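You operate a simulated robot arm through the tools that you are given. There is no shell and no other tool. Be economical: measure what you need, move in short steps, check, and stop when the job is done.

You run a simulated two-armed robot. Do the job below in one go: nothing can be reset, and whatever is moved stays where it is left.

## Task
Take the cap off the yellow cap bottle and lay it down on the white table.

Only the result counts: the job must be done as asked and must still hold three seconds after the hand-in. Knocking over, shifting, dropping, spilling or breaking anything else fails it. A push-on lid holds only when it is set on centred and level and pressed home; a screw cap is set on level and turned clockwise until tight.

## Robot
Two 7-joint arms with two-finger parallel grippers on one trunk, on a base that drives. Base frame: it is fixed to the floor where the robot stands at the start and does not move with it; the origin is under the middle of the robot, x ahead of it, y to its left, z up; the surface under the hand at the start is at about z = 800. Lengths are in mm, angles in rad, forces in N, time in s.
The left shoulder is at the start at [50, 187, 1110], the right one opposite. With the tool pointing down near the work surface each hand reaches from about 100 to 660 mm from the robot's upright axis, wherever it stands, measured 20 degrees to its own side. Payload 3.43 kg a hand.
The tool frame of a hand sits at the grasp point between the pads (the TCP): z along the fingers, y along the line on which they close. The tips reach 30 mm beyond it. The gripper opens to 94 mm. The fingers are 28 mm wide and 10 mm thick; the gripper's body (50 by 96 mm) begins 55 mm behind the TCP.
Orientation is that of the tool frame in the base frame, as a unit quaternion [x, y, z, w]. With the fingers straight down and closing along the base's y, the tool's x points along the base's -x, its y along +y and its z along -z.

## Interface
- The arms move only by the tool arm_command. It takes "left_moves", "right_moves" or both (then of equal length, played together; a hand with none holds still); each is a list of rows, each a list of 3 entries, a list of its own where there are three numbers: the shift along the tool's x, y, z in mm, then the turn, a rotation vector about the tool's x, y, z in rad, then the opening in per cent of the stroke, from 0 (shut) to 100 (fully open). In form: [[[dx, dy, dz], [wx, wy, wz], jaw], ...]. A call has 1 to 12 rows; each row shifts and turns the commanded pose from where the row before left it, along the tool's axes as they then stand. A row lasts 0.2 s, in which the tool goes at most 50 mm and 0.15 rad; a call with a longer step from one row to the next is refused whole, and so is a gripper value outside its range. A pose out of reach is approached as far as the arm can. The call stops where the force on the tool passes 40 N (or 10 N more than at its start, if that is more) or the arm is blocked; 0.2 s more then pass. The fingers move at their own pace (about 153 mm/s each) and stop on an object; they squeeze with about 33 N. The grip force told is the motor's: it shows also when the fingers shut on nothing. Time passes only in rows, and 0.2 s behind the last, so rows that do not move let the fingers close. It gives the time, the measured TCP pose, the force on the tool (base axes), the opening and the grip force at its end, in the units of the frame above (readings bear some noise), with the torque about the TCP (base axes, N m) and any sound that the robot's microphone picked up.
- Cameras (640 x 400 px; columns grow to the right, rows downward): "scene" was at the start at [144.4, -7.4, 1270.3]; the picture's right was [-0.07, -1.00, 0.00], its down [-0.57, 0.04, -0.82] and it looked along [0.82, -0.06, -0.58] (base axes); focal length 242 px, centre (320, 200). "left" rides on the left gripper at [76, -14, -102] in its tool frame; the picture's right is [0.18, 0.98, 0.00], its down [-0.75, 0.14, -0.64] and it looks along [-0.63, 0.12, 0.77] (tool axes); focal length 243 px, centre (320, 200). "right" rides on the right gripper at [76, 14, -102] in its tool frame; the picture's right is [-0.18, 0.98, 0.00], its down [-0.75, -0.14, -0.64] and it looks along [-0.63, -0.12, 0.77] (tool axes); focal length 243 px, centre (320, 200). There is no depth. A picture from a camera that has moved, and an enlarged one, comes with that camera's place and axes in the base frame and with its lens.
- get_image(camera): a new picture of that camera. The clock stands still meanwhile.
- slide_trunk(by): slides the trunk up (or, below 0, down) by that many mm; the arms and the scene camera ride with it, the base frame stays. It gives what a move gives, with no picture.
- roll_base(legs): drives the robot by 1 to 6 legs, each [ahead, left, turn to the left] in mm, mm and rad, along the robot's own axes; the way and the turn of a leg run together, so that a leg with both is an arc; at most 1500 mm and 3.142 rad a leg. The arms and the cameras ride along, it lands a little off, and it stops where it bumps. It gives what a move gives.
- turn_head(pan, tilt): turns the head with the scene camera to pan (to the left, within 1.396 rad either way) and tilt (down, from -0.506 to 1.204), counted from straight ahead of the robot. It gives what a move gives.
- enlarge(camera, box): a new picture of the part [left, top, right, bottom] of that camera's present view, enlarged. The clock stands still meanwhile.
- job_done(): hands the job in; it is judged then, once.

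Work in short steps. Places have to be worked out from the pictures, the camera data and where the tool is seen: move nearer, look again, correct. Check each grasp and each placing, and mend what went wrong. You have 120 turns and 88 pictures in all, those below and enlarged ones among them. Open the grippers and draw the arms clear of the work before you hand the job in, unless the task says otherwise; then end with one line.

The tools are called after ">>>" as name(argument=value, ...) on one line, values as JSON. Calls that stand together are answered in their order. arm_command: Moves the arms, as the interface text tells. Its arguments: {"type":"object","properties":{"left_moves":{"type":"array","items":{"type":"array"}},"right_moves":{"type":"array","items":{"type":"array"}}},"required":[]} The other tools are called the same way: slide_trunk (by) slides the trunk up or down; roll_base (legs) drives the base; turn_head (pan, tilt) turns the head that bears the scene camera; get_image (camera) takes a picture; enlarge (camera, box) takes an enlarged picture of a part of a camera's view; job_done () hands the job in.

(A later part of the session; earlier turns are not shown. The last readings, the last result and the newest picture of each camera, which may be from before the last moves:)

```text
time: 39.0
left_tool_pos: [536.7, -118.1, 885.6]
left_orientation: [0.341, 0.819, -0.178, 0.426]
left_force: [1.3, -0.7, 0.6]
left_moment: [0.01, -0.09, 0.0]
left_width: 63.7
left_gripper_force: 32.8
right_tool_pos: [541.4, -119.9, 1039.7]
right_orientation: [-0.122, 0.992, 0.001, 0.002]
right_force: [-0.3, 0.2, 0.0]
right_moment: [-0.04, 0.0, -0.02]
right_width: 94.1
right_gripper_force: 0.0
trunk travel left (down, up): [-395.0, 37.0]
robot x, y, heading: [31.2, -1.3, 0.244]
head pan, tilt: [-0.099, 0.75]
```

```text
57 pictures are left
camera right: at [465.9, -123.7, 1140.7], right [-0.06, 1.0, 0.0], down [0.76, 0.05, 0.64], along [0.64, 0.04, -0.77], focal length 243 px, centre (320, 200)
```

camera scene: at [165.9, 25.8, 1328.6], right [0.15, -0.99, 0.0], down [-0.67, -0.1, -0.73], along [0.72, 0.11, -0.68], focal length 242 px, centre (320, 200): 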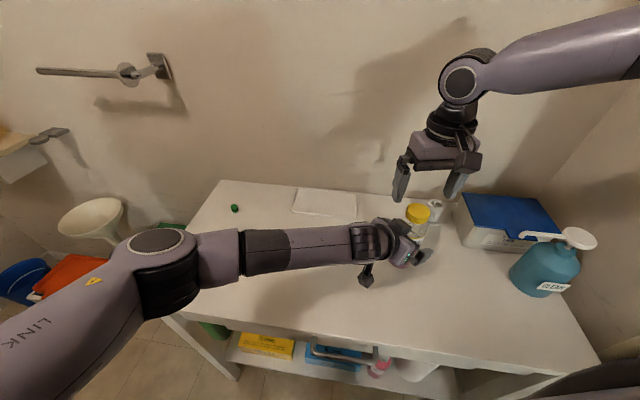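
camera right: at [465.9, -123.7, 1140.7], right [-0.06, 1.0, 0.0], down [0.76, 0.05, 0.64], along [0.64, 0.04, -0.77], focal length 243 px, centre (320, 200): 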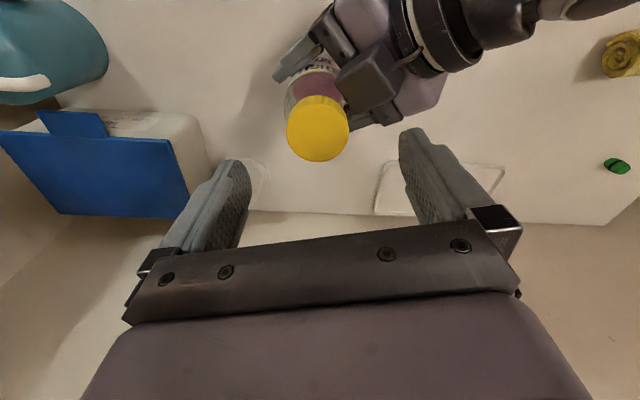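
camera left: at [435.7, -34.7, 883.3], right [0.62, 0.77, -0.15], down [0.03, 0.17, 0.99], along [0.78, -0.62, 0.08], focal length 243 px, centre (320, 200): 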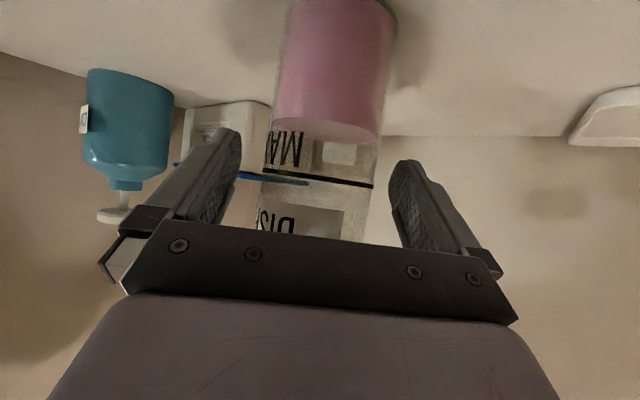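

The bottle is held at 63.7 mm. The box on top of the left gripper is close to the cap, so I'll check clearance for the right fingers.

>>> enlarge(camera="right", box=[260, 40, 420, 170])

>>> enlarge(camera="scene", box=[340, 130, 500, 280])

```text
3.08 times, centred on (340, 105) of right
camera zoom: at [465.9, -123.7, 1140.7], right [-0.06, 1.0, 0.0], down [0.76, 0.05, 0.64], along [0.64, 0.04, -0.77], focal length 746 px, centre (258, 492)
```

zoom: 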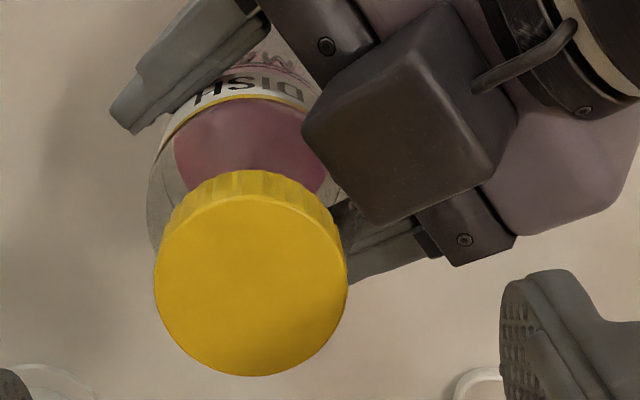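

```text
2.67 times, centred on (420, 205) of scene
camera zoom: at [165.9, 25.6, 1328.6], right [0.15, -0.99, 0.0], down [-0.67, -0.1, -0.73], along [0.72, 0.11, -0.68], focal length 644 px, centre (53, 187)
```

zoom: 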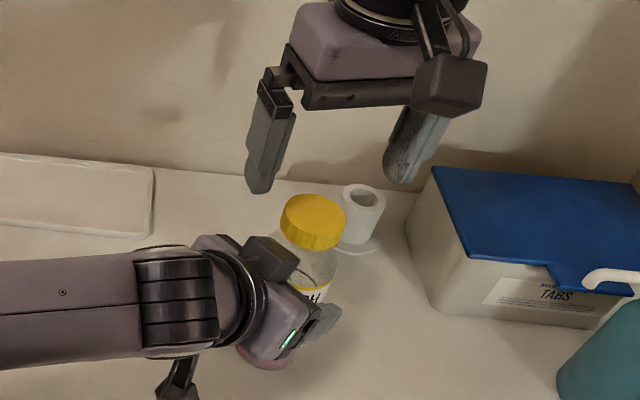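

The box's near corner is about 30–36 mm from the cap axis with its top at z ≈ 962, which is too close for the right fingers. I'll release and re-grip about 18 mm lower and 10 mm further back.

>>> arm_command(left_moves=[[[0, 0, 0], [0, 0, 0], 75], [[0, 0, 0], [0, 0, 0], 90], [[0, 0, 0], [0, 0, 0], 90], [[7, 0, 1], [0, 0, 0], 90], [[7, 0, 1], [0, 0, 0], 90], [[6.5, 0, 0.3], [0, 0, 0], 90], [[0, 0, 0], [0, 0, 0], 80], [[0, 0, 0], [0, 0, 0], 72], [[0, 0, 0], [0, 0, 0], 66], [[0, 0, 0], [0, 0, 0], 50], [[0, 0, 0], [0, 0, 0], 20], [[0, 0, 0], [0, 0, 0], 20]])

>>> enlarge(camera="right", box=[260, 40, 420, 170])

>>> enlarge(camera="scene", box=[340, 130, 500, 280])

```text
time: 41.6
left_tool_pos: [530.8, -111.2, 866.2]
left_orientation: [0.339, 0.819, -0.178, 0.427]
left_force: [-0.8, -0.3, -0.6]
left_moment: [-0.04, 0.05, 0.02]
left_width: 59.8
left_gripper_force: 33.0
right_tool_pos: [542.1, -119.0, 1038.4]
right_orientation: [-0.123, 0.992, 0.0, 0.0]
right_force: [0.3, -0.2, 0.0]
right_moment: [0.02, 0.0, 0.03]
right_width: 94.0
right_gripper_force: 0.2
trunk travel left (down, up): [-395.0, 37.0]
robot x, y, heading: [29.7, -2.2, 0.248]
head pan, tilt: [-0.099, 0.75]
```

```text
3.08 times, centred on (340, 105) of right
camera zoom: at [466.0, -123.7, 1140.7], right [-0.06, 1.0, 0.0], down [0.76, 0.05, 0.64], along [0.64, 0.04, -0.77], focal length 746 px, centre (258, 492)
```

zoom: 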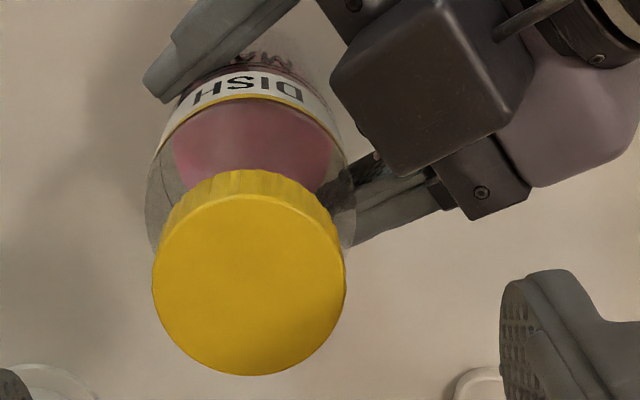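

```text
2.67 times, centred on (420, 205) of scene
camera zoom: at [166.0, 25.7, 1328.6], right [0.15, -0.99, 0.0], down [-0.67, -0.1, -0.73], along [0.72, 0.11, -0.68], focal length 644 px, centre (53, 187)
```

zoom: 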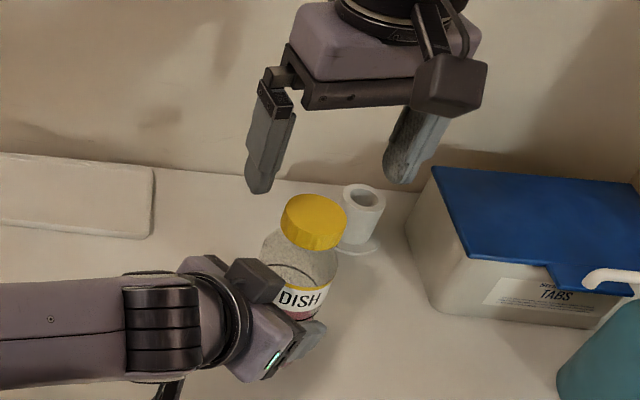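

The width reads 59.8 mm, so the pads may be gripping short of the full diameter. I'll open slightly, advance 11 mm and close again.

>>> arm_command(left_moves=[[[0, 0, 0], [0, 0, 0], 75], [[0, 0, 0], [0, 0, 0], 90], [[0, 0, 0], [0, 0, 0], 90], [[0, 0, 6], [0, 0, 0], 90], [[0, 0, 5], [0, 0, 0], 90], [[0, 0, 0], [0, 0, 0], 80], [[0, 0, 0], [0, 0, 0], 72], [[0, 0, 0], [0, 0, 0], 66], [[0, 0, 0], [0, 0, 0], 50], [[0, 0, 0], [0, 0, 0], 20], [[0, 0, 0], [0, 0, 0], 20]])

>>> enlarge(camera="right", box=[260, 40, 420, 170])

>>> get_image(camera="left")

```text
time: 44.0
left_tool_pos: [537.4, -117.4, 859.7]
left_orientation: [0.339, 0.819, -0.177, 0.428]
left_force: [-1.3, 0.6, 5.6]
left_moment: [-0.09, -0.14, -0.05]
left_width: 62.7
left_gripper_force: 33.2
right_tool_pos: [541.5, -118.4, 1038.8]
right_orientation: [-0.123, 0.992, -0.001, 0.002]
right_force: [-0.3, -0.4, -0.5]
right_moment: [-0.02, 0.01, 0.0]
right_width: 94.0
right_gripper_force: 0.0
trunk travel left (down, up): [-395.0, 37.0]
robot x, y, heading: [29.1, 0.1, 0.252]
head pan, tilt: [-0.099, 0.75]
```

```text
3.08 times, centred on (340, 105) of right
camera zoom: at [465.5, -123.6, 1141.0], right [-0.06, 1.0, 0.0], down [0.76, 0.05, 0.64], along [0.64, 0.04, -0.77], focal length 746 px, centre (258, 492)
```

zoom: 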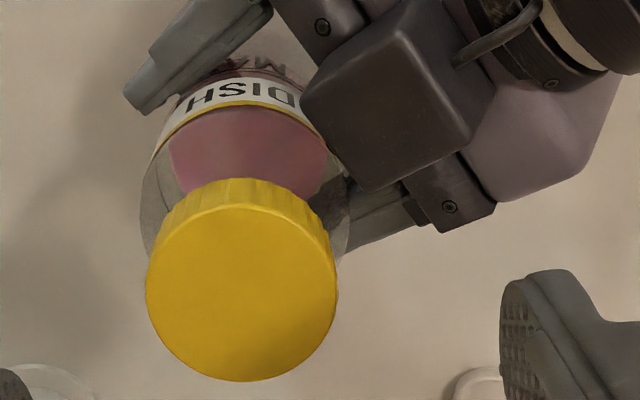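

```text
51 pictures are left
camera left: at [436.6, -35.9, 857.1], right [0.62, 0.77, -0.15], down [0.03, 0.17, 0.99], along [0.78, -0.62, 0.08], focal length 243 px, centre (320, 200)
```

left: 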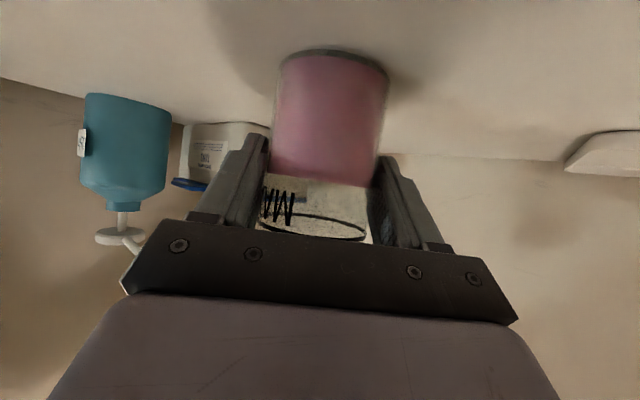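

The grip is good at 62.7 mm, and the cap is centred near (542, -122) with the box now well below it. I'll pre-turn the right hand 0.6 rad clockwise and descend around the cap.

>>> arm_command(right_moves=[[[-0.4, -2.7, 0], [0, 0, 0.15], 90], [[0, 0, 0], [0, 0, 0.15], 90], [[0, 0, 0], [0, 0, 0.15], 90], [[0, 0, 0], [0, 0, 0.15], 90], [[0, 0, 15], [0, 0, 0], 90], [[0, 0, 15], [0, 0, 0], 90], [[0, 0, 12], [0, 0, 0], 90], [[0, 0, 10], [0, 0, 0], 90], [[0, 0, 0], [0, 0, 0], 90]])

>>> get_image(camera="right")

>>> enlarge(camera="scene", box=[340, 130, 500, 280])

```text
time: 46.0
left_tool_pos: [536.7, -117.8, 859.4]
left_orientation: [0.34, 0.819, -0.178, 0.427]
left_force: [-2.5, -0.9, 7.3]
left_moment: [-0.21, -0.1, -0.08]
left_width: 62.6
left_gripper_force: 32.9
right_tool_pos: [541.3, -121.9, 986.0]
right_orientation: [0.175, 0.985, 0.001, 0.001]
right_force: [0.9, -0.1, 0.3]
right_moment: [0.02, 0.0, 0.0]
right_width: 84.6
right_gripper_force: 0.0
trunk travel left (down, up): [-395.0, 37.0]
robot x, y, heading: [31.2, -3.0, 0.249]
head pan, tilt: [-0.099, 0.75]
```

```text
50 pictures are left
camera right: at [477.4, -82.5, 1089.1], right [0.51, 0.86, 0.0], down [0.66, -0.39, 0.64], along [0.55, -0.33, -0.77], focal length 243 px, centre (320, 200)
```

right: 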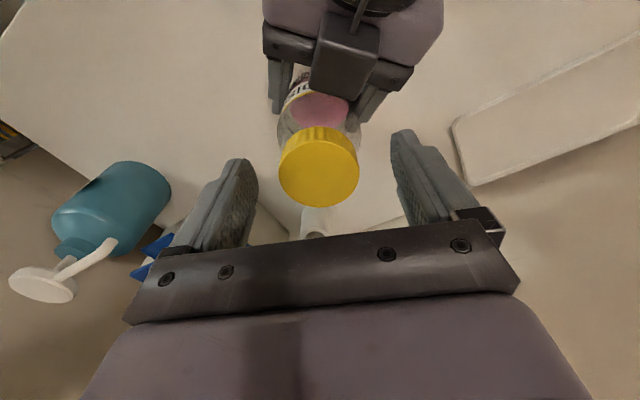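

```text
2.67 times, centred on (420, 205) of scene
camera zoom: at [165.2, 25.8, 1328.7], right [0.15, -0.99, 0.0], down [-0.67, -0.1, -0.73], along [0.72, 0.11, -0.68], focal length 644 px, centre (53, 187)
```

zoom: 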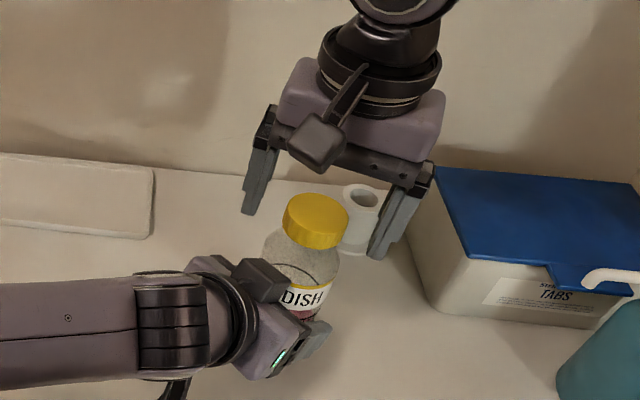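

The cap centre works out at (540, -121), almost exactly under the right TCP. I'll close the right gripper on it.

>>> arm_command(right_moves=[[[0, 0, 0], [0, 0, 0], 75], [[0, 0, 0], [0, 0, 0], 65], [[0, 0, 0], [0, 0, 0], 57], [[0, 0, 0], [0, 0, 0], 50], [[0, 0, 0], [0, 0, 0], 35], [[0, 0, 0], [0, 0, 0], 15], [[0, 0, 0], [0, 0, 0], 15]])

>>> get_image(camera="right")

```text
time: 47.6
left_tool_pos: [538.4, -116.6, 860.3]
left_orientation: [0.339, 0.819, -0.177, 0.427]
left_force: [-3.1, 0.4, 6.3]
left_moment: [-0.38, -0.08, -0.04]
left_width: 62.3
left_gripper_force: 33.2
right_tool_pos: [541.5, -122.9, 987.2]
right_orientation: [0.176, 0.984, 0.0, 0.0]
right_force: [0.1, -3.5, 0.4]
right_moment: [-0.03, 0.0, 0.0]
right_width: 42.7
right_gripper_force: 32.8
trunk travel left (down, up): [-395.0, 37.0]
robot x, y, heading: [30.4, 3.1, 0.245]
head pan, tilt: [-0.099, 0.75]
```

```text
48 pictures are left
camera right: at [477.4, -82.7, 1089.1], right [0.51, 0.86, 0.0], down [0.66, -0.39, 0.64], along [0.55, -0.33, -0.77], focal length 243 px, centre (320, 200)
```

right: 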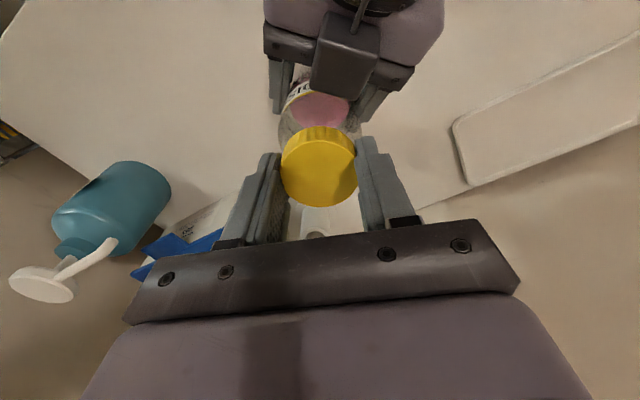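

The cap is gripped at 42.7 mm. I'll turn it counter-clockwise about 0.75 rad and watch the torques.

>>> arm_command(right_moves=[[[0, 0, 0], [0, 0, -0.15], 15], [[0, 0, -0.1], [0, 0, -0.15], 15], [[0, 0, -0.1], [0, 0, -0.15], 15], [[0, 0, -0.1], [0, 0, -0.15], 15], [[0, 0, -0.1], [0, 0, -0.15], 15], [[0, 0, 0], [0, 0, 0], 15]])

>>> get_image(camera="right")

>>> enlarge(camera="scene", box=[340, 130, 500, 280])

```text
time: 49.0
left_tool_pos: [538.0, -117.7, 859.4]
left_orientation: [0.34, 0.818, -0.178, 0.428]
left_force: [-5.3, 3.2, 7.4]
left_moment: [-0.29, -0.33, -0.03]
left_width: 62.4
left_gripper_force: 32.2
right_tool_pos: [540.7, -122.0, 987.7]
right_orientation: [-0.199, 0.98, 0.0, 0.0]
right_force: [2.3, -2.8, -1.0]
right_moment: [-0.02, -0.06, -0.01]
right_width: 42.4
right_gripper_force: 32.7
trunk travel left (down, up): [-395.0, 37.0]
robot x, y, heading: [30.0, -3.5, 0.251]
head pan, tilt: [-0.099, 0.75]
```

```text
47 pictures are left
camera right: at [468.0, -138.7, 1089.8], right [-0.21, 0.98, 0.0], down [0.75, 0.16, 0.64], along [0.63, 0.14, -0.77], focal length 243 px, centre (320, 200)
```

right: 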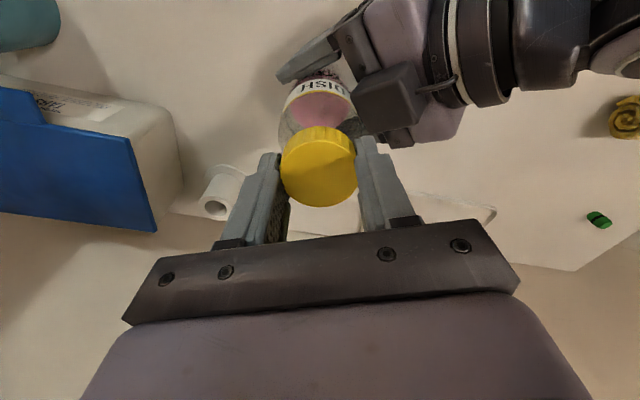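

```text
2.67 times, centred on (420, 205) of scene
camera zoom: at [165.3, 25.8, 1328.7], right [0.15, -0.99, 0.0], down [-0.67, -0.1, -0.73], along [0.72, 0.11, -0.68], focal length 644 px, centre (53, 187)
```

zoom: 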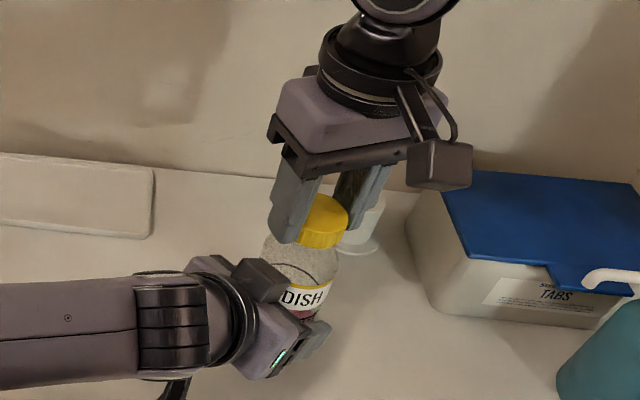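

The label hasn't turned and the torque is low, so the cap seems to be turning. I'll continue counter-clockwise with a slight lift.

>>> arm_command(right_moves=[[[0, 0, -0.1], [0, 0, -0.15], 15], [[0, 0, -0.1], [0, 0, -0.15], 15], [[0, 0, -0.1], [0, 0, -0.15], 15], [[0, 0, -0.1], [0, 0, -0.15], 15], [[0, 0, -0.1], [0, 0, -0.15], 15], [[0, 0, -0.1], [0, 0, -0.15], 15], [[0, 0, -0.1], [0, 0, -0.15], 15], [[0, 0, -0.1], [0, 0, -0.15], 15], [[0, 0, 0], [0, 0, 0], 15]])

>>> get_image(camera="right")

>>> enlarge(camera="scene", box=[380, 170, 460, 260])

```text
time: 51.0
left_tool_pos: [536.4, -117.3, 859.8]
left_orientation: [0.34, 0.819, -0.177, 0.427]
left_force: [-3.0, 2.2, 4.7]
left_moment: [-0.32, 0.01, 0.03]
left_width: 62.3
left_gripper_force: 33.1
right_tool_pos: [541.4, -120.5, 988.0]
right_orientation: [0.717, -0.697, 0.0, -0.001]
right_force: [-0.1, -4.0, 0.3]
right_moment: [-0.06, -0.01, 0.02]
right_width: 42.3
right_gripper_force: 33.3
trunk travel left (down, up): [-395.0, 37.0]
robot x, y, heading: [30.7, -1.0, 0.247]
head pan, tilt: [-0.099, 0.75]
```

```text
45 pictures are left
camera right: at [531.7, -198.6, 1090.3], right [-0.99, 0.16, 0.0], down [0.12, 0.76, 0.64], along [0.1, 0.63, -0.77], focal length 243 px, centre (320, 200)
```

right: 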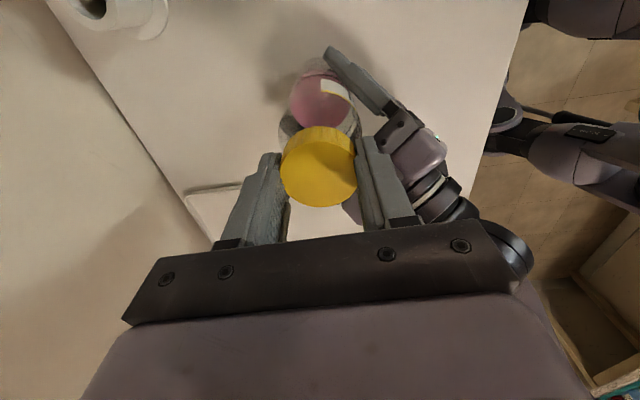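

```text
4.44 times, centred on (420, 215) of scene
camera zoom: at [165.3, 25.7, 1328.7], right [0.15, -0.99, 0.0], down [-0.67, -0.1, -0.73], along [0.72, 0.11, -0.68], focal length 1074 px, centre (-124, 133)
```

zoom: 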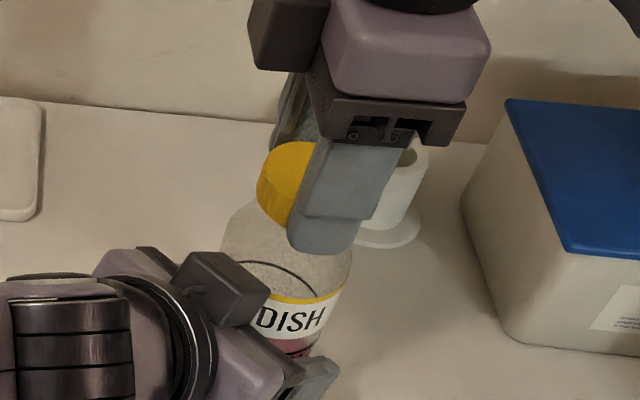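

I've turned about 1.95 rad with no resistance. I'll test with a gentle 3 mm lift and watch the force.

>>> arm_command(right_moves=[[[0, 0, -1], [0, 0, 0], 15], [[0, 0, -1], [0, 0, 0], 15], [[0, 0, -1], [0, 0, 0], 15]])

>>> enlarge(camera="scene", box=[380, 170, 460, 260])

```text
time: 51.8
left_tool_pos: [538.7, -118.0, 860.3]
left_orientation: [0.34, 0.818, -0.178, 0.428]
left_force: [-2.5, 2.4, 11.0]
left_moment: [-0.27, -0.16, 0.0]
left_width: 62.5
left_gripper_force: 33.4
right_tool_pos: [542.5, -122.6, 989.4]
right_orientation: [0.716, -0.698, 0.001, 0.001]
right_force: [1.7, -1.3, -12.4]
right_moment: [-0.03, -0.2, -0.03]
right_width: 42.2
right_gripper_force: 33.2
trunk travel left (down, up): [-395.0, 37.0]
robot x, y, heading: [29.9, -2.0, 0.249]
head pan, tilt: [-0.099, 0.75]
```

```text
4.44 times, centred on (420, 215) of scene
camera zoom: at [166.1, 25.6, 1328.5], right [0.15, -0.99, 0.0], down [-0.67, -0.1, -0.73], along [0.72, 0.11, -0.68], focal length 1074 px, centre (-124, 133)
```

zoom: 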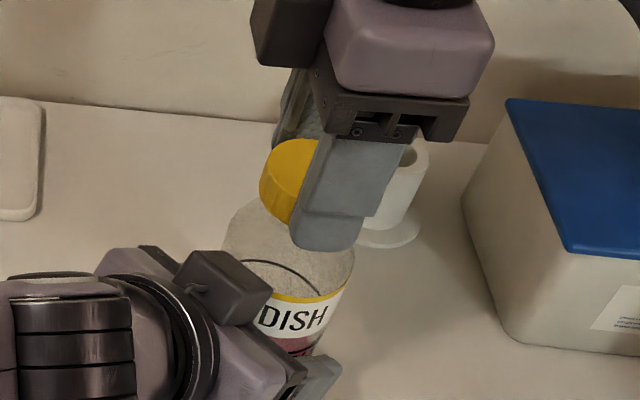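

It holds against a 12 N pull, so it is still threaded. I'll relax the pull a little and keep turning.

>>> arm_command(right_moves=[[[0, 0, 1.5], [0, 0, -0.15], 15], [[0, 0, -0.1], [0, 0, -0.15], 15], [[0, 0, -0.1], [0, 0, -0.15], 15], [[0, 0, -0.1], [0, 0, -0.15], 15], [[0, 0, -0.1], [0, 0, -0.15], 15], [[0, 0, -0.1], [0, 0, -0.15], 15], [[0, 0, -0.1], [0, 0, -0.15], 15], [[0, 0, 0], [0, 0, 0], 15]])

>>> enlarge(camera="scene", box=[380, 170, 460, 260])

```text
time: 53.6
left_tool_pos: [537.7, -117.9, 860.5]
left_orientation: [0.339, 0.819, -0.177, 0.427]
left_force: [0.5, 0.3, 10.9]
left_moment: [-0.15, -0.05, -0.01]
left_width: 61.9
left_gripper_force: 33.2
right_tool_pos: [543.3, -122.6, 991.1]
right_orientation: [0.97, -0.244, 0.0, -0.001]
right_force: [-0.2, -1.7, -11.4]
right_moment: [-0.04, 0.03, 0.04]
right_width: 42.2
right_gripper_force: 33.4
trunk travel left (down, up): [-395.0, 37.0]
robot x, y, heading: [27.8, -3.0, 0.252]
head pan, tilt: [-0.099, 0.75]
```

```text
4.44 times, centred on (420, 215) of scene
camera zoom: at [166.0, 25.7, 1328.6], right [0.15, -0.99, 0.0], down [-0.67, -0.1, -0.73], along [0.72, 0.11, -0.68], focal length 1074 px, centre (-124, 133)
```

zoom: 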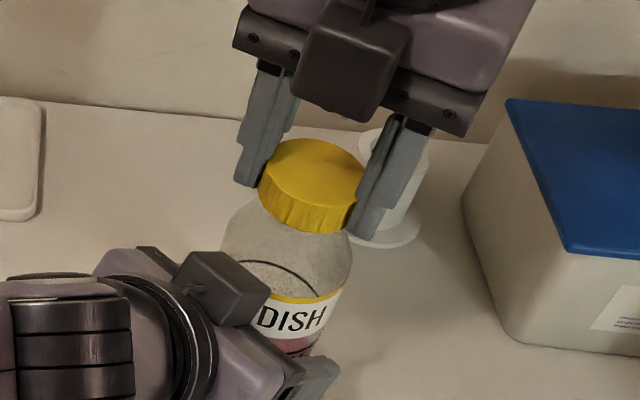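

About 3 rad are done and it's still held. I'll turn a bit more to see whether the wrist or thread gives out.

>>> arm_command(right_moves=[[[0, 0, 0], [0, 0, -0.15], 15], [[0, 0, 0], [0, 0, -0.15], 15], [[0, 0, 0], [0, 0, -0.15], 15], [[0, 0, 0], [0, 0, -0.15], 15], [[0, 0, 0], [0, 0, 0], 15]])

>>> get_image(camera="right")

```text
time: 54.8
left_tool_pos: [538.3, -116.6, 859.0]
left_orientation: [0.34, 0.819, -0.178, 0.426]
left_force: [1.6, 3.0, 11.1]
left_moment: [-0.28, -0.06, -0.04]
left_width: 62.1
left_gripper_force: 33.0
right_tool_pos: [543.5, -121.9, 990.7]
right_orientation: [0.999, 0.054, 0.0, -0.001]
right_force: [0.7, -3.3, -8.8]
right_moment: [-0.1, 0.05, 0.02]
right_width: 42.0
right_gripper_force: 33.1
trunk travel left (down, up): [-395.0, 37.0]
robot x, y, heading: [28.8, 1.6, 0.244]
head pan, tilt: [-0.099, 0.75]
```

```text
41 pictures are left
camera right: at [621.4, -128.2, 1092.7], right [-0.08, -1.0, 0.0], down [-0.76, 0.06, 0.64], along [-0.64, 0.05, -0.77], focal length 243 px, centre (320, 200)
```

right: 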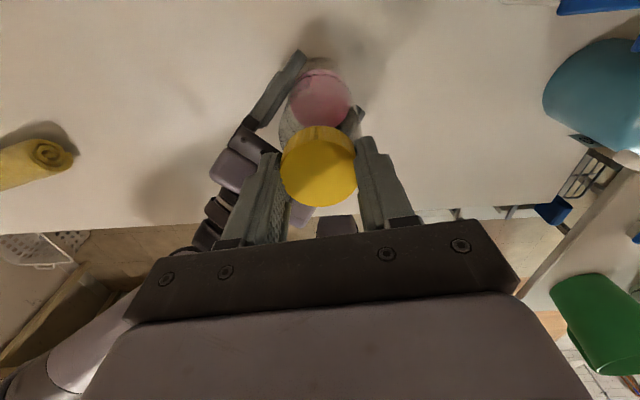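

Still 9 N of pull at 3.6 rad. I'll continue turning the remaining wrist range with small lifts.

>>> arm_command(right_moves=[[[0, 0, -0.3], [0, 0, -0.15], 15], [[0, 0, -0.3], [0, 0, -0.15], 15], [[0, 0, -0.3], [0, 0, -0.15], 15], [[0, 0, -0.3], [0, 0, -0.15], 15], [[0, 0, 0], [0, 0, 0], 15]])

>>> enlarge(camera="scene", box=[380, 170, 460, 260])

```text
time: 56.0
left_tool_pos: [537.7, -118.1, 860.5]
left_orientation: [0.34, 0.82, -0.177, 0.426]
left_force: [-0.2, 5.0, 11.6]
left_moment: [-0.43, -0.11, 0.02]
left_width: 62.0
left_gripper_force: 33.3
right_tool_pos: [540.8, -122.2, 991.5]
right_orientation: [0.939, 0.345, -0.001, -0.001]
right_force: [-0.6, -5.3, -11.6]
right_moment: [-0.16, 0.01, 0.01]
right_width: 42.2
right_gripper_force: 33.3
trunk travel left (down, up): [-395.0, 37.0]
robot x, y, heading: [32.6, -1.2, 0.246]
head pan, tilt: [-0.099, 0.75]
```

```text
4.44 times, centred on (420, 215) of scene
camera zoom: at [166.0, 25.7, 1328.5], right [0.15, -0.99, 0.0], down [-0.67, -0.1, -0.73], along [0.72, 0.11, -0.68], focal length 1074 px, centre (-124, 133)
```

zoom: 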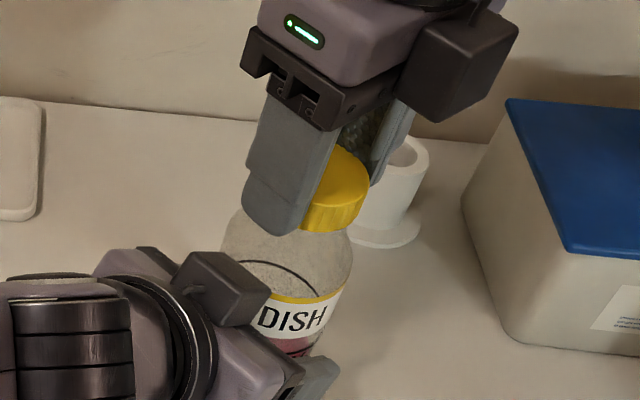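

The wrist still has range and the force is steady. I'll continue turning.

>>> arm_command(right_moves=[[[0, 0, -0.1], [0, 0, -0.15], 15], [[0, 0, -0.1], [0, 0, -0.15], 15], [[0, 0, -0.1], [0, 0, -0.15], 15], [[0, 0, -0.1], [0, 0, -0.15], 15], [[0, 0, -0.1], [0, 0, -0.15], 15], [[0, 0, -0.1], [0, 0, -0.15], 15], [[0, 0, 0], [0, 0, 0], 15]])

>>> get_image(camera="right")

```text
time: 56.6
left_tool_pos: [535.0, -119.5, 859.6]
left_orientation: [0.344, 0.816, -0.179, 0.427]
left_force: [-3.0, 1.0, 2.6]
left_moment: [-0.1, -0.25, -0.01]
left_width: 61.5
left_gripper_force: 33.0
right_tool_pos: [535.5, -122.3, 992.1]
right_orientation: [0.877, 0.48, 0.007, 0.01]
right_force: [1.9, -1.8, -0.6]
right_moment: [-0.2, 0.09, -0.01]
right_width: 42.4
right_gripper_force: 33.0
right hand out of reach, approached as far as the arm can: row 2, 3
trunk travel left (down, up): [-395.0, 37.0]
robot x, y, heading: [27.5, -2.5, 0.252]
head pan, tilt: [-0.099, 0.75]
stopped in row 3 (left hand): the force on the tool passed its limit at 51 N (the readings are from after the stop); the commanded pose is now the measured one
```

```text
39 pictures are left
camera right: at [588.4, -65.0, 1094.8], right [0.73, -0.69, 0.03], down [-0.54, -0.55, 0.64], along [-0.42, -0.48, -0.77], focal length 243 px, centre (320, 200)
```

right: 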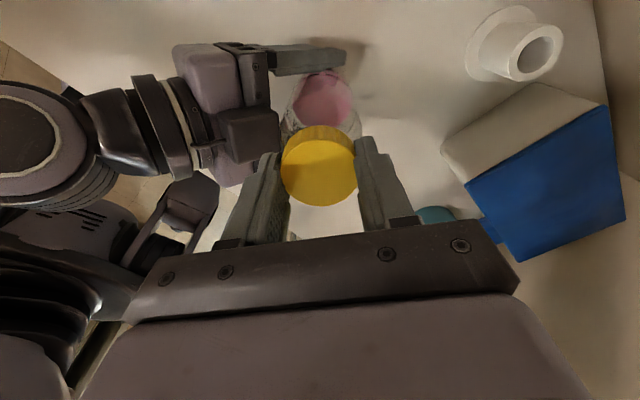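

The wrist limit is reached at about 4.5 rad total. I'll test-lift the cap gently.

>>> arm_command(right_moves=[[[0, 0, -1], [0, 0, 0], 15], [[0, 0, -1], [0, 0, 0], 15], [[0, 0, -1], [0, 0, 0], 15], [[0, 0, 0], [0, 0, 0], 15]])

>>> enlarge(camera="scene", box=[380, 170, 460, 260])

```text
time: 57.6
left_tool_pos: [535.2, -120.2, 860.9]
left_orientation: [0.345, 0.816, -0.18, 0.428]
left_force: [-11.6, 6.9, 17.5]
left_moment: [-0.83, -1.07, -0.08]
left_width: 61.5
left_gripper_force: 32.5
right_tool_pos: [535.9, -124.5, 994.4]
right_orientation: [0.877, 0.481, 0.008, 0.012]
right_force: [10.8, -8.5, -18.6]
right_moment: [-0.17, -0.38, 0.02]
right_width: 42.1
right_gripper_force: 32.5
trunk travel left (down, up): [-395.0, 37.0]
robot x, y, heading: [30.3, 0.3, 0.249]
head pan, tilt: [-0.099, 0.75]
```

```text
4.44 times, centred on (420, 215) of scene
camera zoom: at [166.1, 25.7, 1328.5], right [0.15, -0.99, 0.0], down [-0.67, -0.1, -0.73], along [0.72, 0.11, -0.68], focal length 1074 px, centre (-124, 133)
```

zoom: 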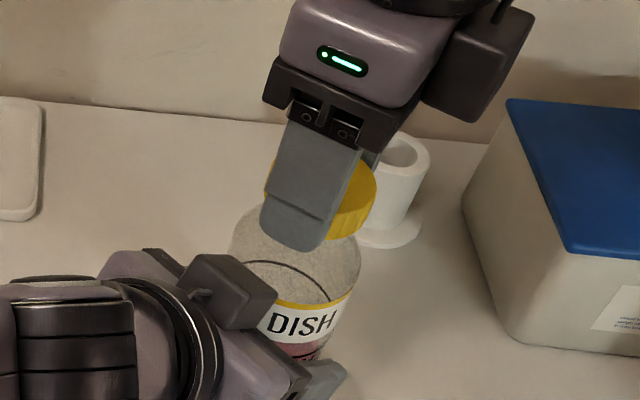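

It's still threaded at 18.6 N, so I need another pass. I'll relax, open, rise clear, fix the slight tilt and unwind the wrist clockwise.

>>> arm_command(right_moves=[[[0, 0, 2], [0, 0, 0], 15], [[0, 0, 0], [0, 0, 0], 60], [[0, 0, 0], [0, 0, 0], 90], [[0, 0, 0], [0, 0, 0], 90], [[0, 0, -15], [0, 0, 0], 90], [[0, 0, -15], [0.029, 0, 0], 90], [[0, 0, 0], [0, 0, 0.15], 90], [[0, 0, 0], [0, 0, 0.15], 90], [[0, 0, 0], [0, 0, 0.15], 90], [[0, 0, 0], [0, 0, 0.15], 90], [[0, 0, 0], [0, 0, 0.15], 90], [[0, 0, 0], [0, 0, 0.15], 90]])

>>> arm_command(right_moves=[[[0, 0, 0], [0, 0, 0.15], 90], [[0, 0, 0], [0, 0, 0.15], 90], [[0, 0, 0], [0, 0, 0.15], 90], [[0, 0, 0], [0, 0, 0.15], 90], [[0, 0, 0], [0, 0, 0.15], 90], [[0, 0, 0], [0, 0, 0.15], 90], [[0, 0, 0], [0, 0, 0.15], 90], [[0, 0, 0], [0, 0, 0.15], 90], [[0, 0, 0], [0, 0, 0.15], 90], [[0, 0, 0], [0, 0, 0.15], 90], [[0, 0, 0], [0, 0, 0.15], 90], [[0, 0, 0], [0, 0, 0.15], 90]])

>>> arm_command(right_moves=[[[0, 0, 0], [0, 0, 0.15], 90], [[0, 0, 0], [0, 0, 0.15], 90], [[0, 0, 0], [0, 0, 0.15], 90], [[0, 0, 0], [0, 0, 0.15], 90], [[0, 0, 0], [0, 0, 0.15], 90], [[0, 0, 0], [0, 0, 0.15], 90], [[0, 0, 0], [0, 0, 0.15], 90], [[0, 0, 0], [0, 0, 0.15], 90], [[0, 0, 0], [0, 0, 0.15], 90], [[0, 0, 0], [0, 0, 0.15], 90], [[0, 0, 0], [0, 0, 0.15], 90], [[0, 0, 0], [0, 0, 0], 90]])

>>> get_image(camera="right")

>>> enlarge(camera="scene", box=[380, 170, 460, 260])

```text
time: 60.2
left_tool_pos: [535.6, -118.0, 859.6]
left_orientation: [0.345, 0.816, -0.179, 0.427]
left_force: [-0.1, 1.7, 4.4]
left_moment: [0.22, 0.1, -0.04]
left_width: 61.0
left_gripper_force: 32.7
right_tool_pos: [529.4, -118.7, 1023.8]
right_orientation: [0.999, 0.05, 0.0, -0.002]
right_force: [-0.2, 0.3, 0.1]
right_moment: [0.01, 0.04, 0.02]
right_width: 84.6
right_gripper_force: 0.0
right hand out of reach, approached as far as the arm can: row 6
trunk travel left (down, up): [-395.0, 37.0]
robot x, y, heading: [28.5, -2.4, 0.244]
head pan, tilt: [-0.099, 0.75]
```

```text
time: 62.8
left_tool_pos: [534.8, -119.2, 859.4]
left_orientation: [0.344, 0.817, -0.178, 0.427]
left_force: [-0.4, 1.6, 1.7]
left_moment: [0.08, 0.08, 0.02]
left_width: 60.9
left_gripper_force: 33.2
right_tool_pos: [529.4, -118.6, 1023.6]
right_orientation: [-0.661, 0.751, 0.001, 0.002]
right_force: [-0.4, 0.2, -0.6]
right_moment: [0.0, 0.01, 0.05]
right_width: 84.6
right_gripper_force: 0.1
trunk travel left (down, up): [-395.0, 37.0]
robot x, y, heading: [29.9, -1.7, 0.247]
head pan, tilt: [-0.099, 0.75]
```

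```text
time: 65.4
left_tool_pos: [536.4, -119.1, 859.8]
left_orientation: [0.346, 0.817, -0.179, 0.426]
left_force: [-0.4, -0.1, 0.9]
left_moment: [0.09, 0.12, -0.01]
left_width: 60.6
left_gripper_force: 32.1
right_tool_pos: [529.2, -119.3, 1023.0]
right_orientation: [0.103, 0.995, 0.003, 0.0]
right_force: [-0.4, 0.4, 0.0]
right_moment: [-0.01, 0.01, 0.04]
right_width: 84.4
right_gripper_force: 0.1
trunk travel left (down, up): [-395.0, 37.0]
robot x, y, heading: [26.9, -0.8, 0.25]
head pan, tilt: [-0.099, 0.75]
```

```text
37 pictures are left
camera right: at [459.9, -90.3, 1125.4], right [0.38, 0.92, 0.0], down [0.71, -0.3, 0.64], along [0.59, -0.24, -0.77], focal length 243 px, centre (320, 200)
```

right: 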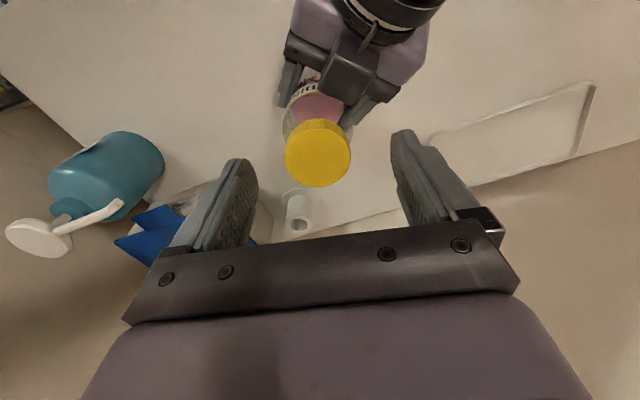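

```text
4.44 times, centred on (420, 215) of scene
camera zoom: at [165.9, 25.8, 1328.6], right [0.15, -0.99, 0.0], down [-0.67, -0.1, -0.73], along [0.72, 0.11, -0.68], focal length 1074 px, centre (-124, 133)
```

zoom: 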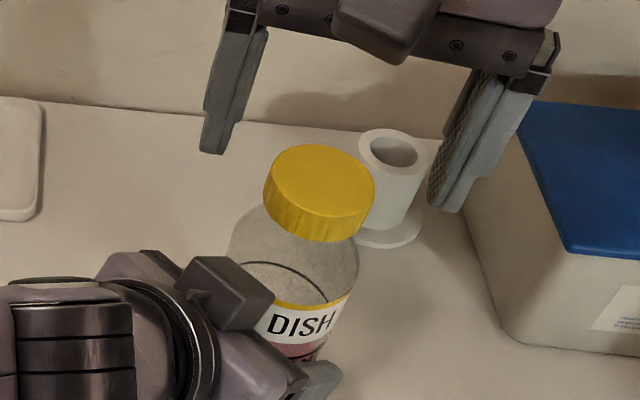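

The wrist is unwound. I'll check how the bottle stands now from the left camera and with a wider scene crop.

>>> get_image(camera="left")

>>> enlarge(camera="scene", box=[340, 130, 500, 280])

```text
35 pictures are left
camera left: at [435.4, -36.3, 856.2], right [0.63, 0.76, -0.15], down [0.03, 0.17, 0.99], along [0.78, -0.63, 0.08], focal length 243 px, centre (320, 200)
```

left: 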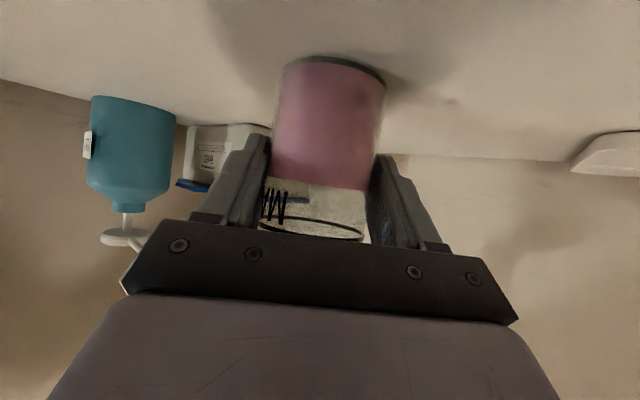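

```text
2.67 times, centred on (420, 205) of scene
camera zoom: at [165.9, 25.8, 1328.6], right [0.15, -0.99, 0.0], down [-0.67, -0.1, -0.73], along [0.72, 0.11, -0.68], focal length 644 px, centre (53, 187)
```

zoom: 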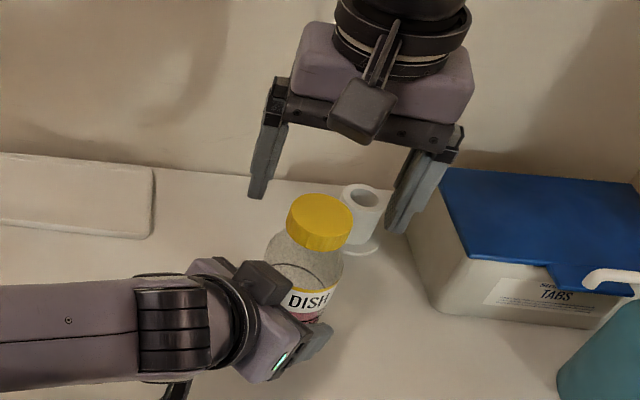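

The cap top now triangulates to about (528, -119, 991). It has risen, with the bottle lifted slightly in the left grip. The right TCP is right over it, so I'll descend 22 mm and regrip.

>>> arm_command(right_moves=[[[0, 0, 12], [0, 0, 0], 90], [[0, 0, 10], [0, 0, 0], 90], [[0, 0, 0], [0, 0, 0], 75], [[0, 0, 0], [0, 0, 0], 62], [[0, 0, 0], [0, 0, 0], 55], [[0, 0, 0], [0, 0, 0], 48], [[0, 0, 0], [0, 0, 0], 30], [[0, 0, 0], [0, 0, 0], 15], [[0, 0, 0], [0, 0, 0], 15]])

>>> get_image(camera="right")

```text
time: 67.4
left_tool_pos: [535.8, -116.8, 858.9]
left_orientation: [0.343, 0.818, -0.177, 0.427]
left_force: [1.7, 11.6, 2.3]
left_moment: [-0.91, 0.15, 0.01]
left_width: 60.7
left_gripper_force: 32.7
right_tool_pos: [530.6, -120.0, 1001.2]
right_orientation: [0.103, 0.995, 0.001, -0.001]
right_force: [-1.9, -10.9, 0.1]
right_moment: [-0.53, 0.17, -0.1]
right_width: 42.8
right_gripper_force: 32.7
trunk travel left (down, up): [-395.0, 37.0]
robot x, y, heading: [27.7, -1.7, 0.248]
head pan, tilt: [-0.099, 0.75]
```

```text
33 pictures are left
camera right: at [459.7, -90.6, 1103.1], right [0.38, 0.93, 0.0], down [0.71, -0.29, 0.64], along [0.59, -0.24, -0.77], focal length 243 px, centre (320, 200)
```

right: 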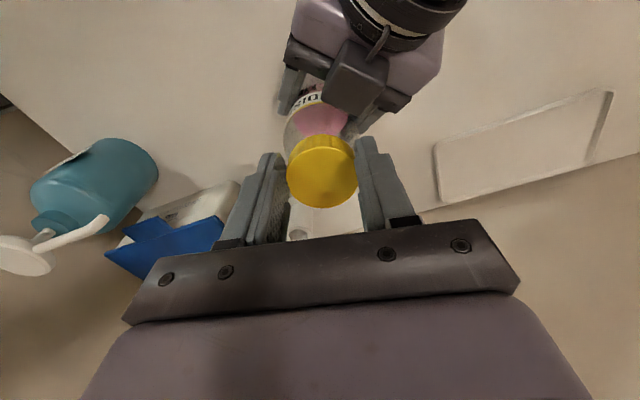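

Gripped. There's an 11 N side load, so I'll shift 1.5 mm to ease it and then turn counter-clockwise.

>>> arm_command(right_moves=[[[0, -1.5, 0], [0, 0, 0], 15], [[0, 0, 0], [0, 0, -0.15], 15], [[0, 0, -0.1], [0, 0, -0.15], 15], [[0, 0, -0.1], [0, 0, -0.15], 15], [[0, 0, -0.1], [0, 0, -0.15], 15], [[0, 0, -0.1], [0, 0, -0.15], 15], [[0, 0, -0.1], [0, 0, -0.15], 15], [[0, 0, -0.1], [0, 0, -0.15], 15], [[0, 0, -0.1], [0, 0, -0.15], 15], [[0, 0, -0.1], [0, 0, -0.15], 15], [[0, 0, -0.1], [0, 0, -0.15], 15], [[0, 0, -0.1], [0, 0, -0.15], 15]])

>>> enlarge(camera="scene", box=[380, 170, 460, 260])

```text
time: 70.0
left_tool_pos: [534.7, -120.1, 860.1]
left_orientation: [0.347, 0.815, -0.18, 0.427]
left_force: [-4.4, 4.5, 3.0]
left_moment: [-0.11, -0.43, 0.06]
left_width: 59.8
left_gripper_force: 32.9
right_tool_pos: [533.9, -124.2, 1002.8]
right_orientation: [-0.636, 0.772, -0.005, 0.005]
right_force: [4.2, -2.9, 0.4]
right_moment: [-0.09, -0.13, -0.06]
right_width: 42.3
right_gripper_force: 33.4
trunk travel left (down, up): [-395.0, 37.0]
robot x, y, heading: [28.6, -2.7, 0.248]
head pan, tilt: [-0.099, 0.75]
stopped in row 12 (left hand): the force on the tool passed its limit at 40 N (the readings are from after the stop); the commanded pose is now the measured one
```

```text
4.44 times, centred on (420, 215) of scene
camera zoom: at [165.6, 26.0, 1328.5], right [0.15, -0.99, 0.0], down [-0.67, -0.1, -0.73], along [0.72, 0.11, -0.68], focal length 1074 px, centre (-124, 133)
```

zoom: 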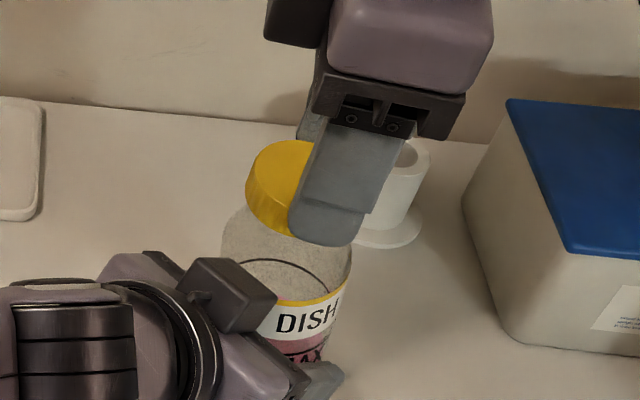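

The left force limit tripped because the bottle has shifted and tilted in the left grip. I'll let the right hand hold the cap, open the left to free the bottle, and lower until it stands on the table.

>>> arm_command(left_moves=[[[0, 0, 0], [0, 0, 0], 70], [[0, 0, 0], [0, 0, 0], 85], [[0, 0, 0], [0, 0, 0], 95], [[0, 0, 0], [0, 0, 0], 95]])

>>> get_image(camera="left")

>>> enlarge(camera="scene", box=[340, 130, 500, 280])

```text
time: 71.0
left_tool_pos: [534.6, -119.7, 858.8]
left_orientation: [0.346, 0.816, -0.179, 0.427]
left_force: [-10.0, 7.6, 5.0]
left_moment: [-0.49, -0.59, 0.08]
left_width: 89.3
left_gripper_force: 0.1
right_tool_pos: [535.2, -124.1, 1002.4]
right_orientation: [-0.636, 0.771, -0.005, 0.006]
right_force: [6.3, -7.2, 1.4]
right_moment: [-0.22, -0.25, -0.13]
right_width: 42.3
right_gripper_force: 32.6
trunk travel left (down, up): [-395.0, 37.0]
robot x, y, heading: [25.1, -3.2, 0.246]
head pan, tilt: [-0.099, 0.75]
```

```text
31 pictures are left
camera left: at [434.3, -36.6, 856.4], right [0.63, 0.76, -0.15], down [0.03, 0.17, 0.99], along [0.77, -0.63, 0.08], focal length 243 px, centre (320, 200)
```

left: 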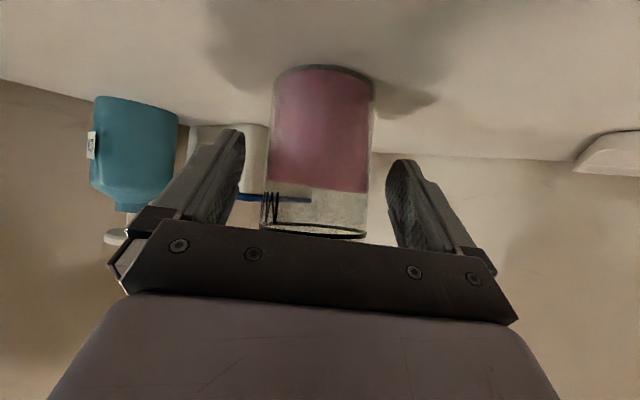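

```text
2.67 times, centred on (420, 205) of scene
camera zoom: at [165.2, 26.0, 1328.7], right [0.15, -0.99, 0.0], down [-0.67, -0.1, -0.73], along [0.72, 0.11, -0.68], focal length 644 px, centre (53, 187)
```

zoom: 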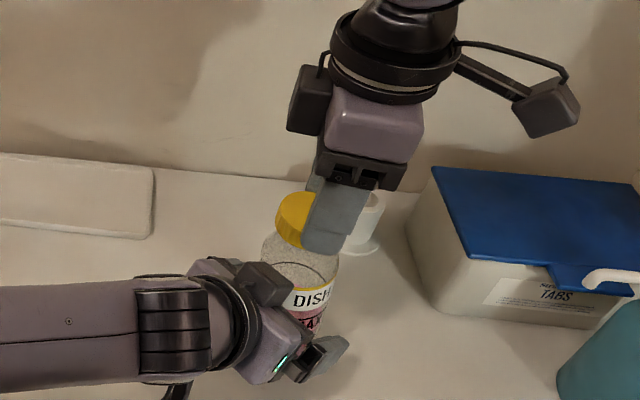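

The bottle hangs from the right hand about 10 mm above the table, and the left palm was pressing on it. I'll back the left off 14 mm and lower the right until the bottle touches down.

>>> arm_command(left_moves=[[[0, 0, -7], [0, 0, 0], 95], [[0, 0, -7], [0, 0, 0], 95], [[0, 0, 0], [0, 0, 0], 95]])

>>> arm_command(right_moves=[[[0, 0, 2], [0, 0, 0], 15], [[0, 0, 2], [0, 0, 0], 15], [[0, 0, 2], [0, 0, 0], 15], [[0, 0, 1], [0, 0, 0], 15]])

>>> get_image(camera="left")

```text
time: 71.8
left_tool_pos: [526.5, -112.9, 866.6]
left_orientation: [0.347, 0.815, -0.18, 0.427]
left_force: [0.3, 0.2, 0.6]
left_moment: [0.0, -0.02, 0.02]
left_width: 89.4
left_gripper_force: 0.1
right_tool_pos: [533.5, -122.7, 1002.6]
right_orientation: [-0.637, 0.771, -0.004, 0.004]
right_force: [0.3, 0.1, 0.0]
right_moment: [-0.01, -0.01, -0.03]
right_width: 42.2
right_gripper_force: 32.9
trunk travel left (down, up): [-395.0, 37.0]
robot x, y, heading: [29.8, -6.0, 0.247]
head pan, tilt: [-0.099, 0.75]
```

```text
time: 72.8
left_tool_pos: [524.3, -112.0, 868.4]
left_orientation: [0.347, 0.815, -0.18, 0.428]
left_force: [-0.3, 0.6, 0.6]
left_moment: [0.02, -0.01, -0.01]
left_width: 89.5
left_gripper_force: 0.1
right_tool_pos: [534.6, -121.9, 998.7]
right_orientation: [-0.637, 0.771, -0.006, 0.008]
right_force: [0.1, -4.3, 34.0]
right_moment: [-0.31, -0.07, 0.0]
right_width: 42.5
right_gripper_force: 33.2
trunk travel left (down, up): [-395.0, 37.0]
robot x, y, heading: [30.9, 0.7, 0.25]
head pan, tilt: [-0.099, 0.75]
```

```text
29 pictures are left
camera left: at [425.3, -28.5, 865.5], right [0.63, 0.76, -0.15], down [0.03, 0.17, 0.99], along [0.77, -0.63, 0.08], focal length 243 px, centre (320, 200)
```

left: 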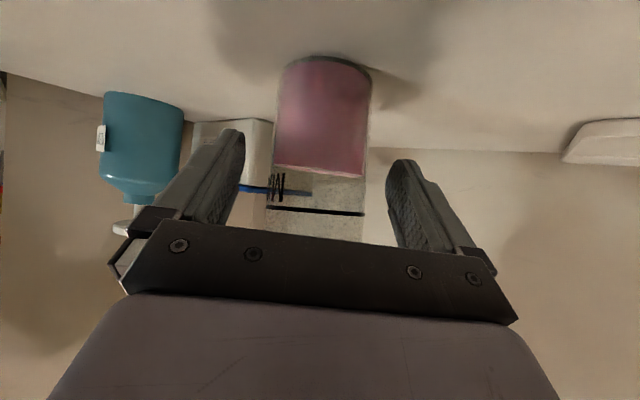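

The bottle touched down with the right TCP at about 999, which means the cap has risen about 12 mm on its thread. I'll ease the load by 1 mm, then advance the left 7 mm and regrip.

>>> arm_command(right_moves=[[[0, 0, -1.2], [0, 0, 0], 15], [[0, 0, 0], [0, 0, 0], 15], [[0, 0, 0], [0, 0, 0], 15], [[0, 0, 0], [0, 0, 0], 15], [[0, 0, 0], [0, 0, 0], 15], [[0, 0, 0], [0, 0, 0], 15], [[0, 0, 0], [0, 0, 0], 15], [[0, 0, 0], [0, 0, 0], 15]], left_moves=[[[0, 0, 3.5], [0, 0, 0], 95], [[0, 0, 3.5], [0, 0, 0], 95], [[0, 0, 0], [0, 0, 0], 82], [[0, 0, 0], [0, 0, 0], 74], [[0, 0, 0], [0, 0, 0], 67], [[0, 0, 0], [0, 0, 0], 55], [[0, 0, 0], [0, 0, 0], 30], [[0, 0, 0], [0, 0, 0], 15]])

>>> enlarge(camera="scene", box=[340, 130, 500, 280])

```text
time: 74.6
left_tool_pos: [528.1, -116.1, 864.1]
left_orientation: [0.346, 0.815, -0.179, 0.429]
left_force: [1.5, 0.8, 1.6]
left_moment: [0.19, 0.12, 0.03]
left_width: 59.3
left_gripper_force: 32.8
right_tool_pos: [532.4, -123.0, 998.9]
right_orientation: [-0.637, 0.771, -0.005, 0.006]
right_force: [-0.9, -4.6, 24.9]
right_moment: [-0.33, -0.1, -0.05]
right_width: 42.2
right_gripper_force: 32.5
trunk travel left (down, up): [-395.0, 37.0]
robot x, y, heading: [31.0, -0.0, 0.247]
head pan, tilt: [-0.099, 0.75]
```

```text
2.67 times, centred on (420, 205) of scene
camera zoom: at [163.7, 26.2, 1328.9], right [0.15, -0.99, 0.0], down [-0.67, -0.1, -0.73], along [0.72, 0.11, -0.68], focal length 644 px, centre (53, 187)
```

zoom: 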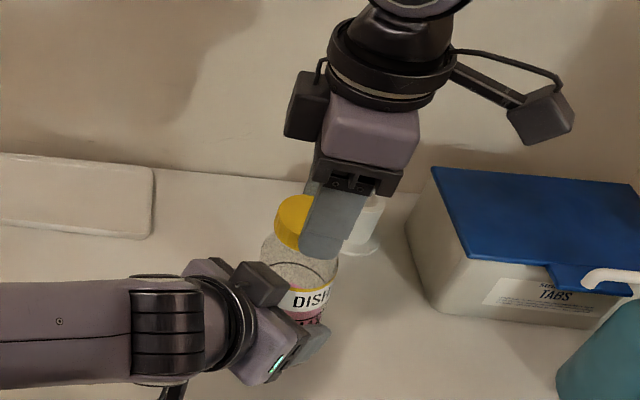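

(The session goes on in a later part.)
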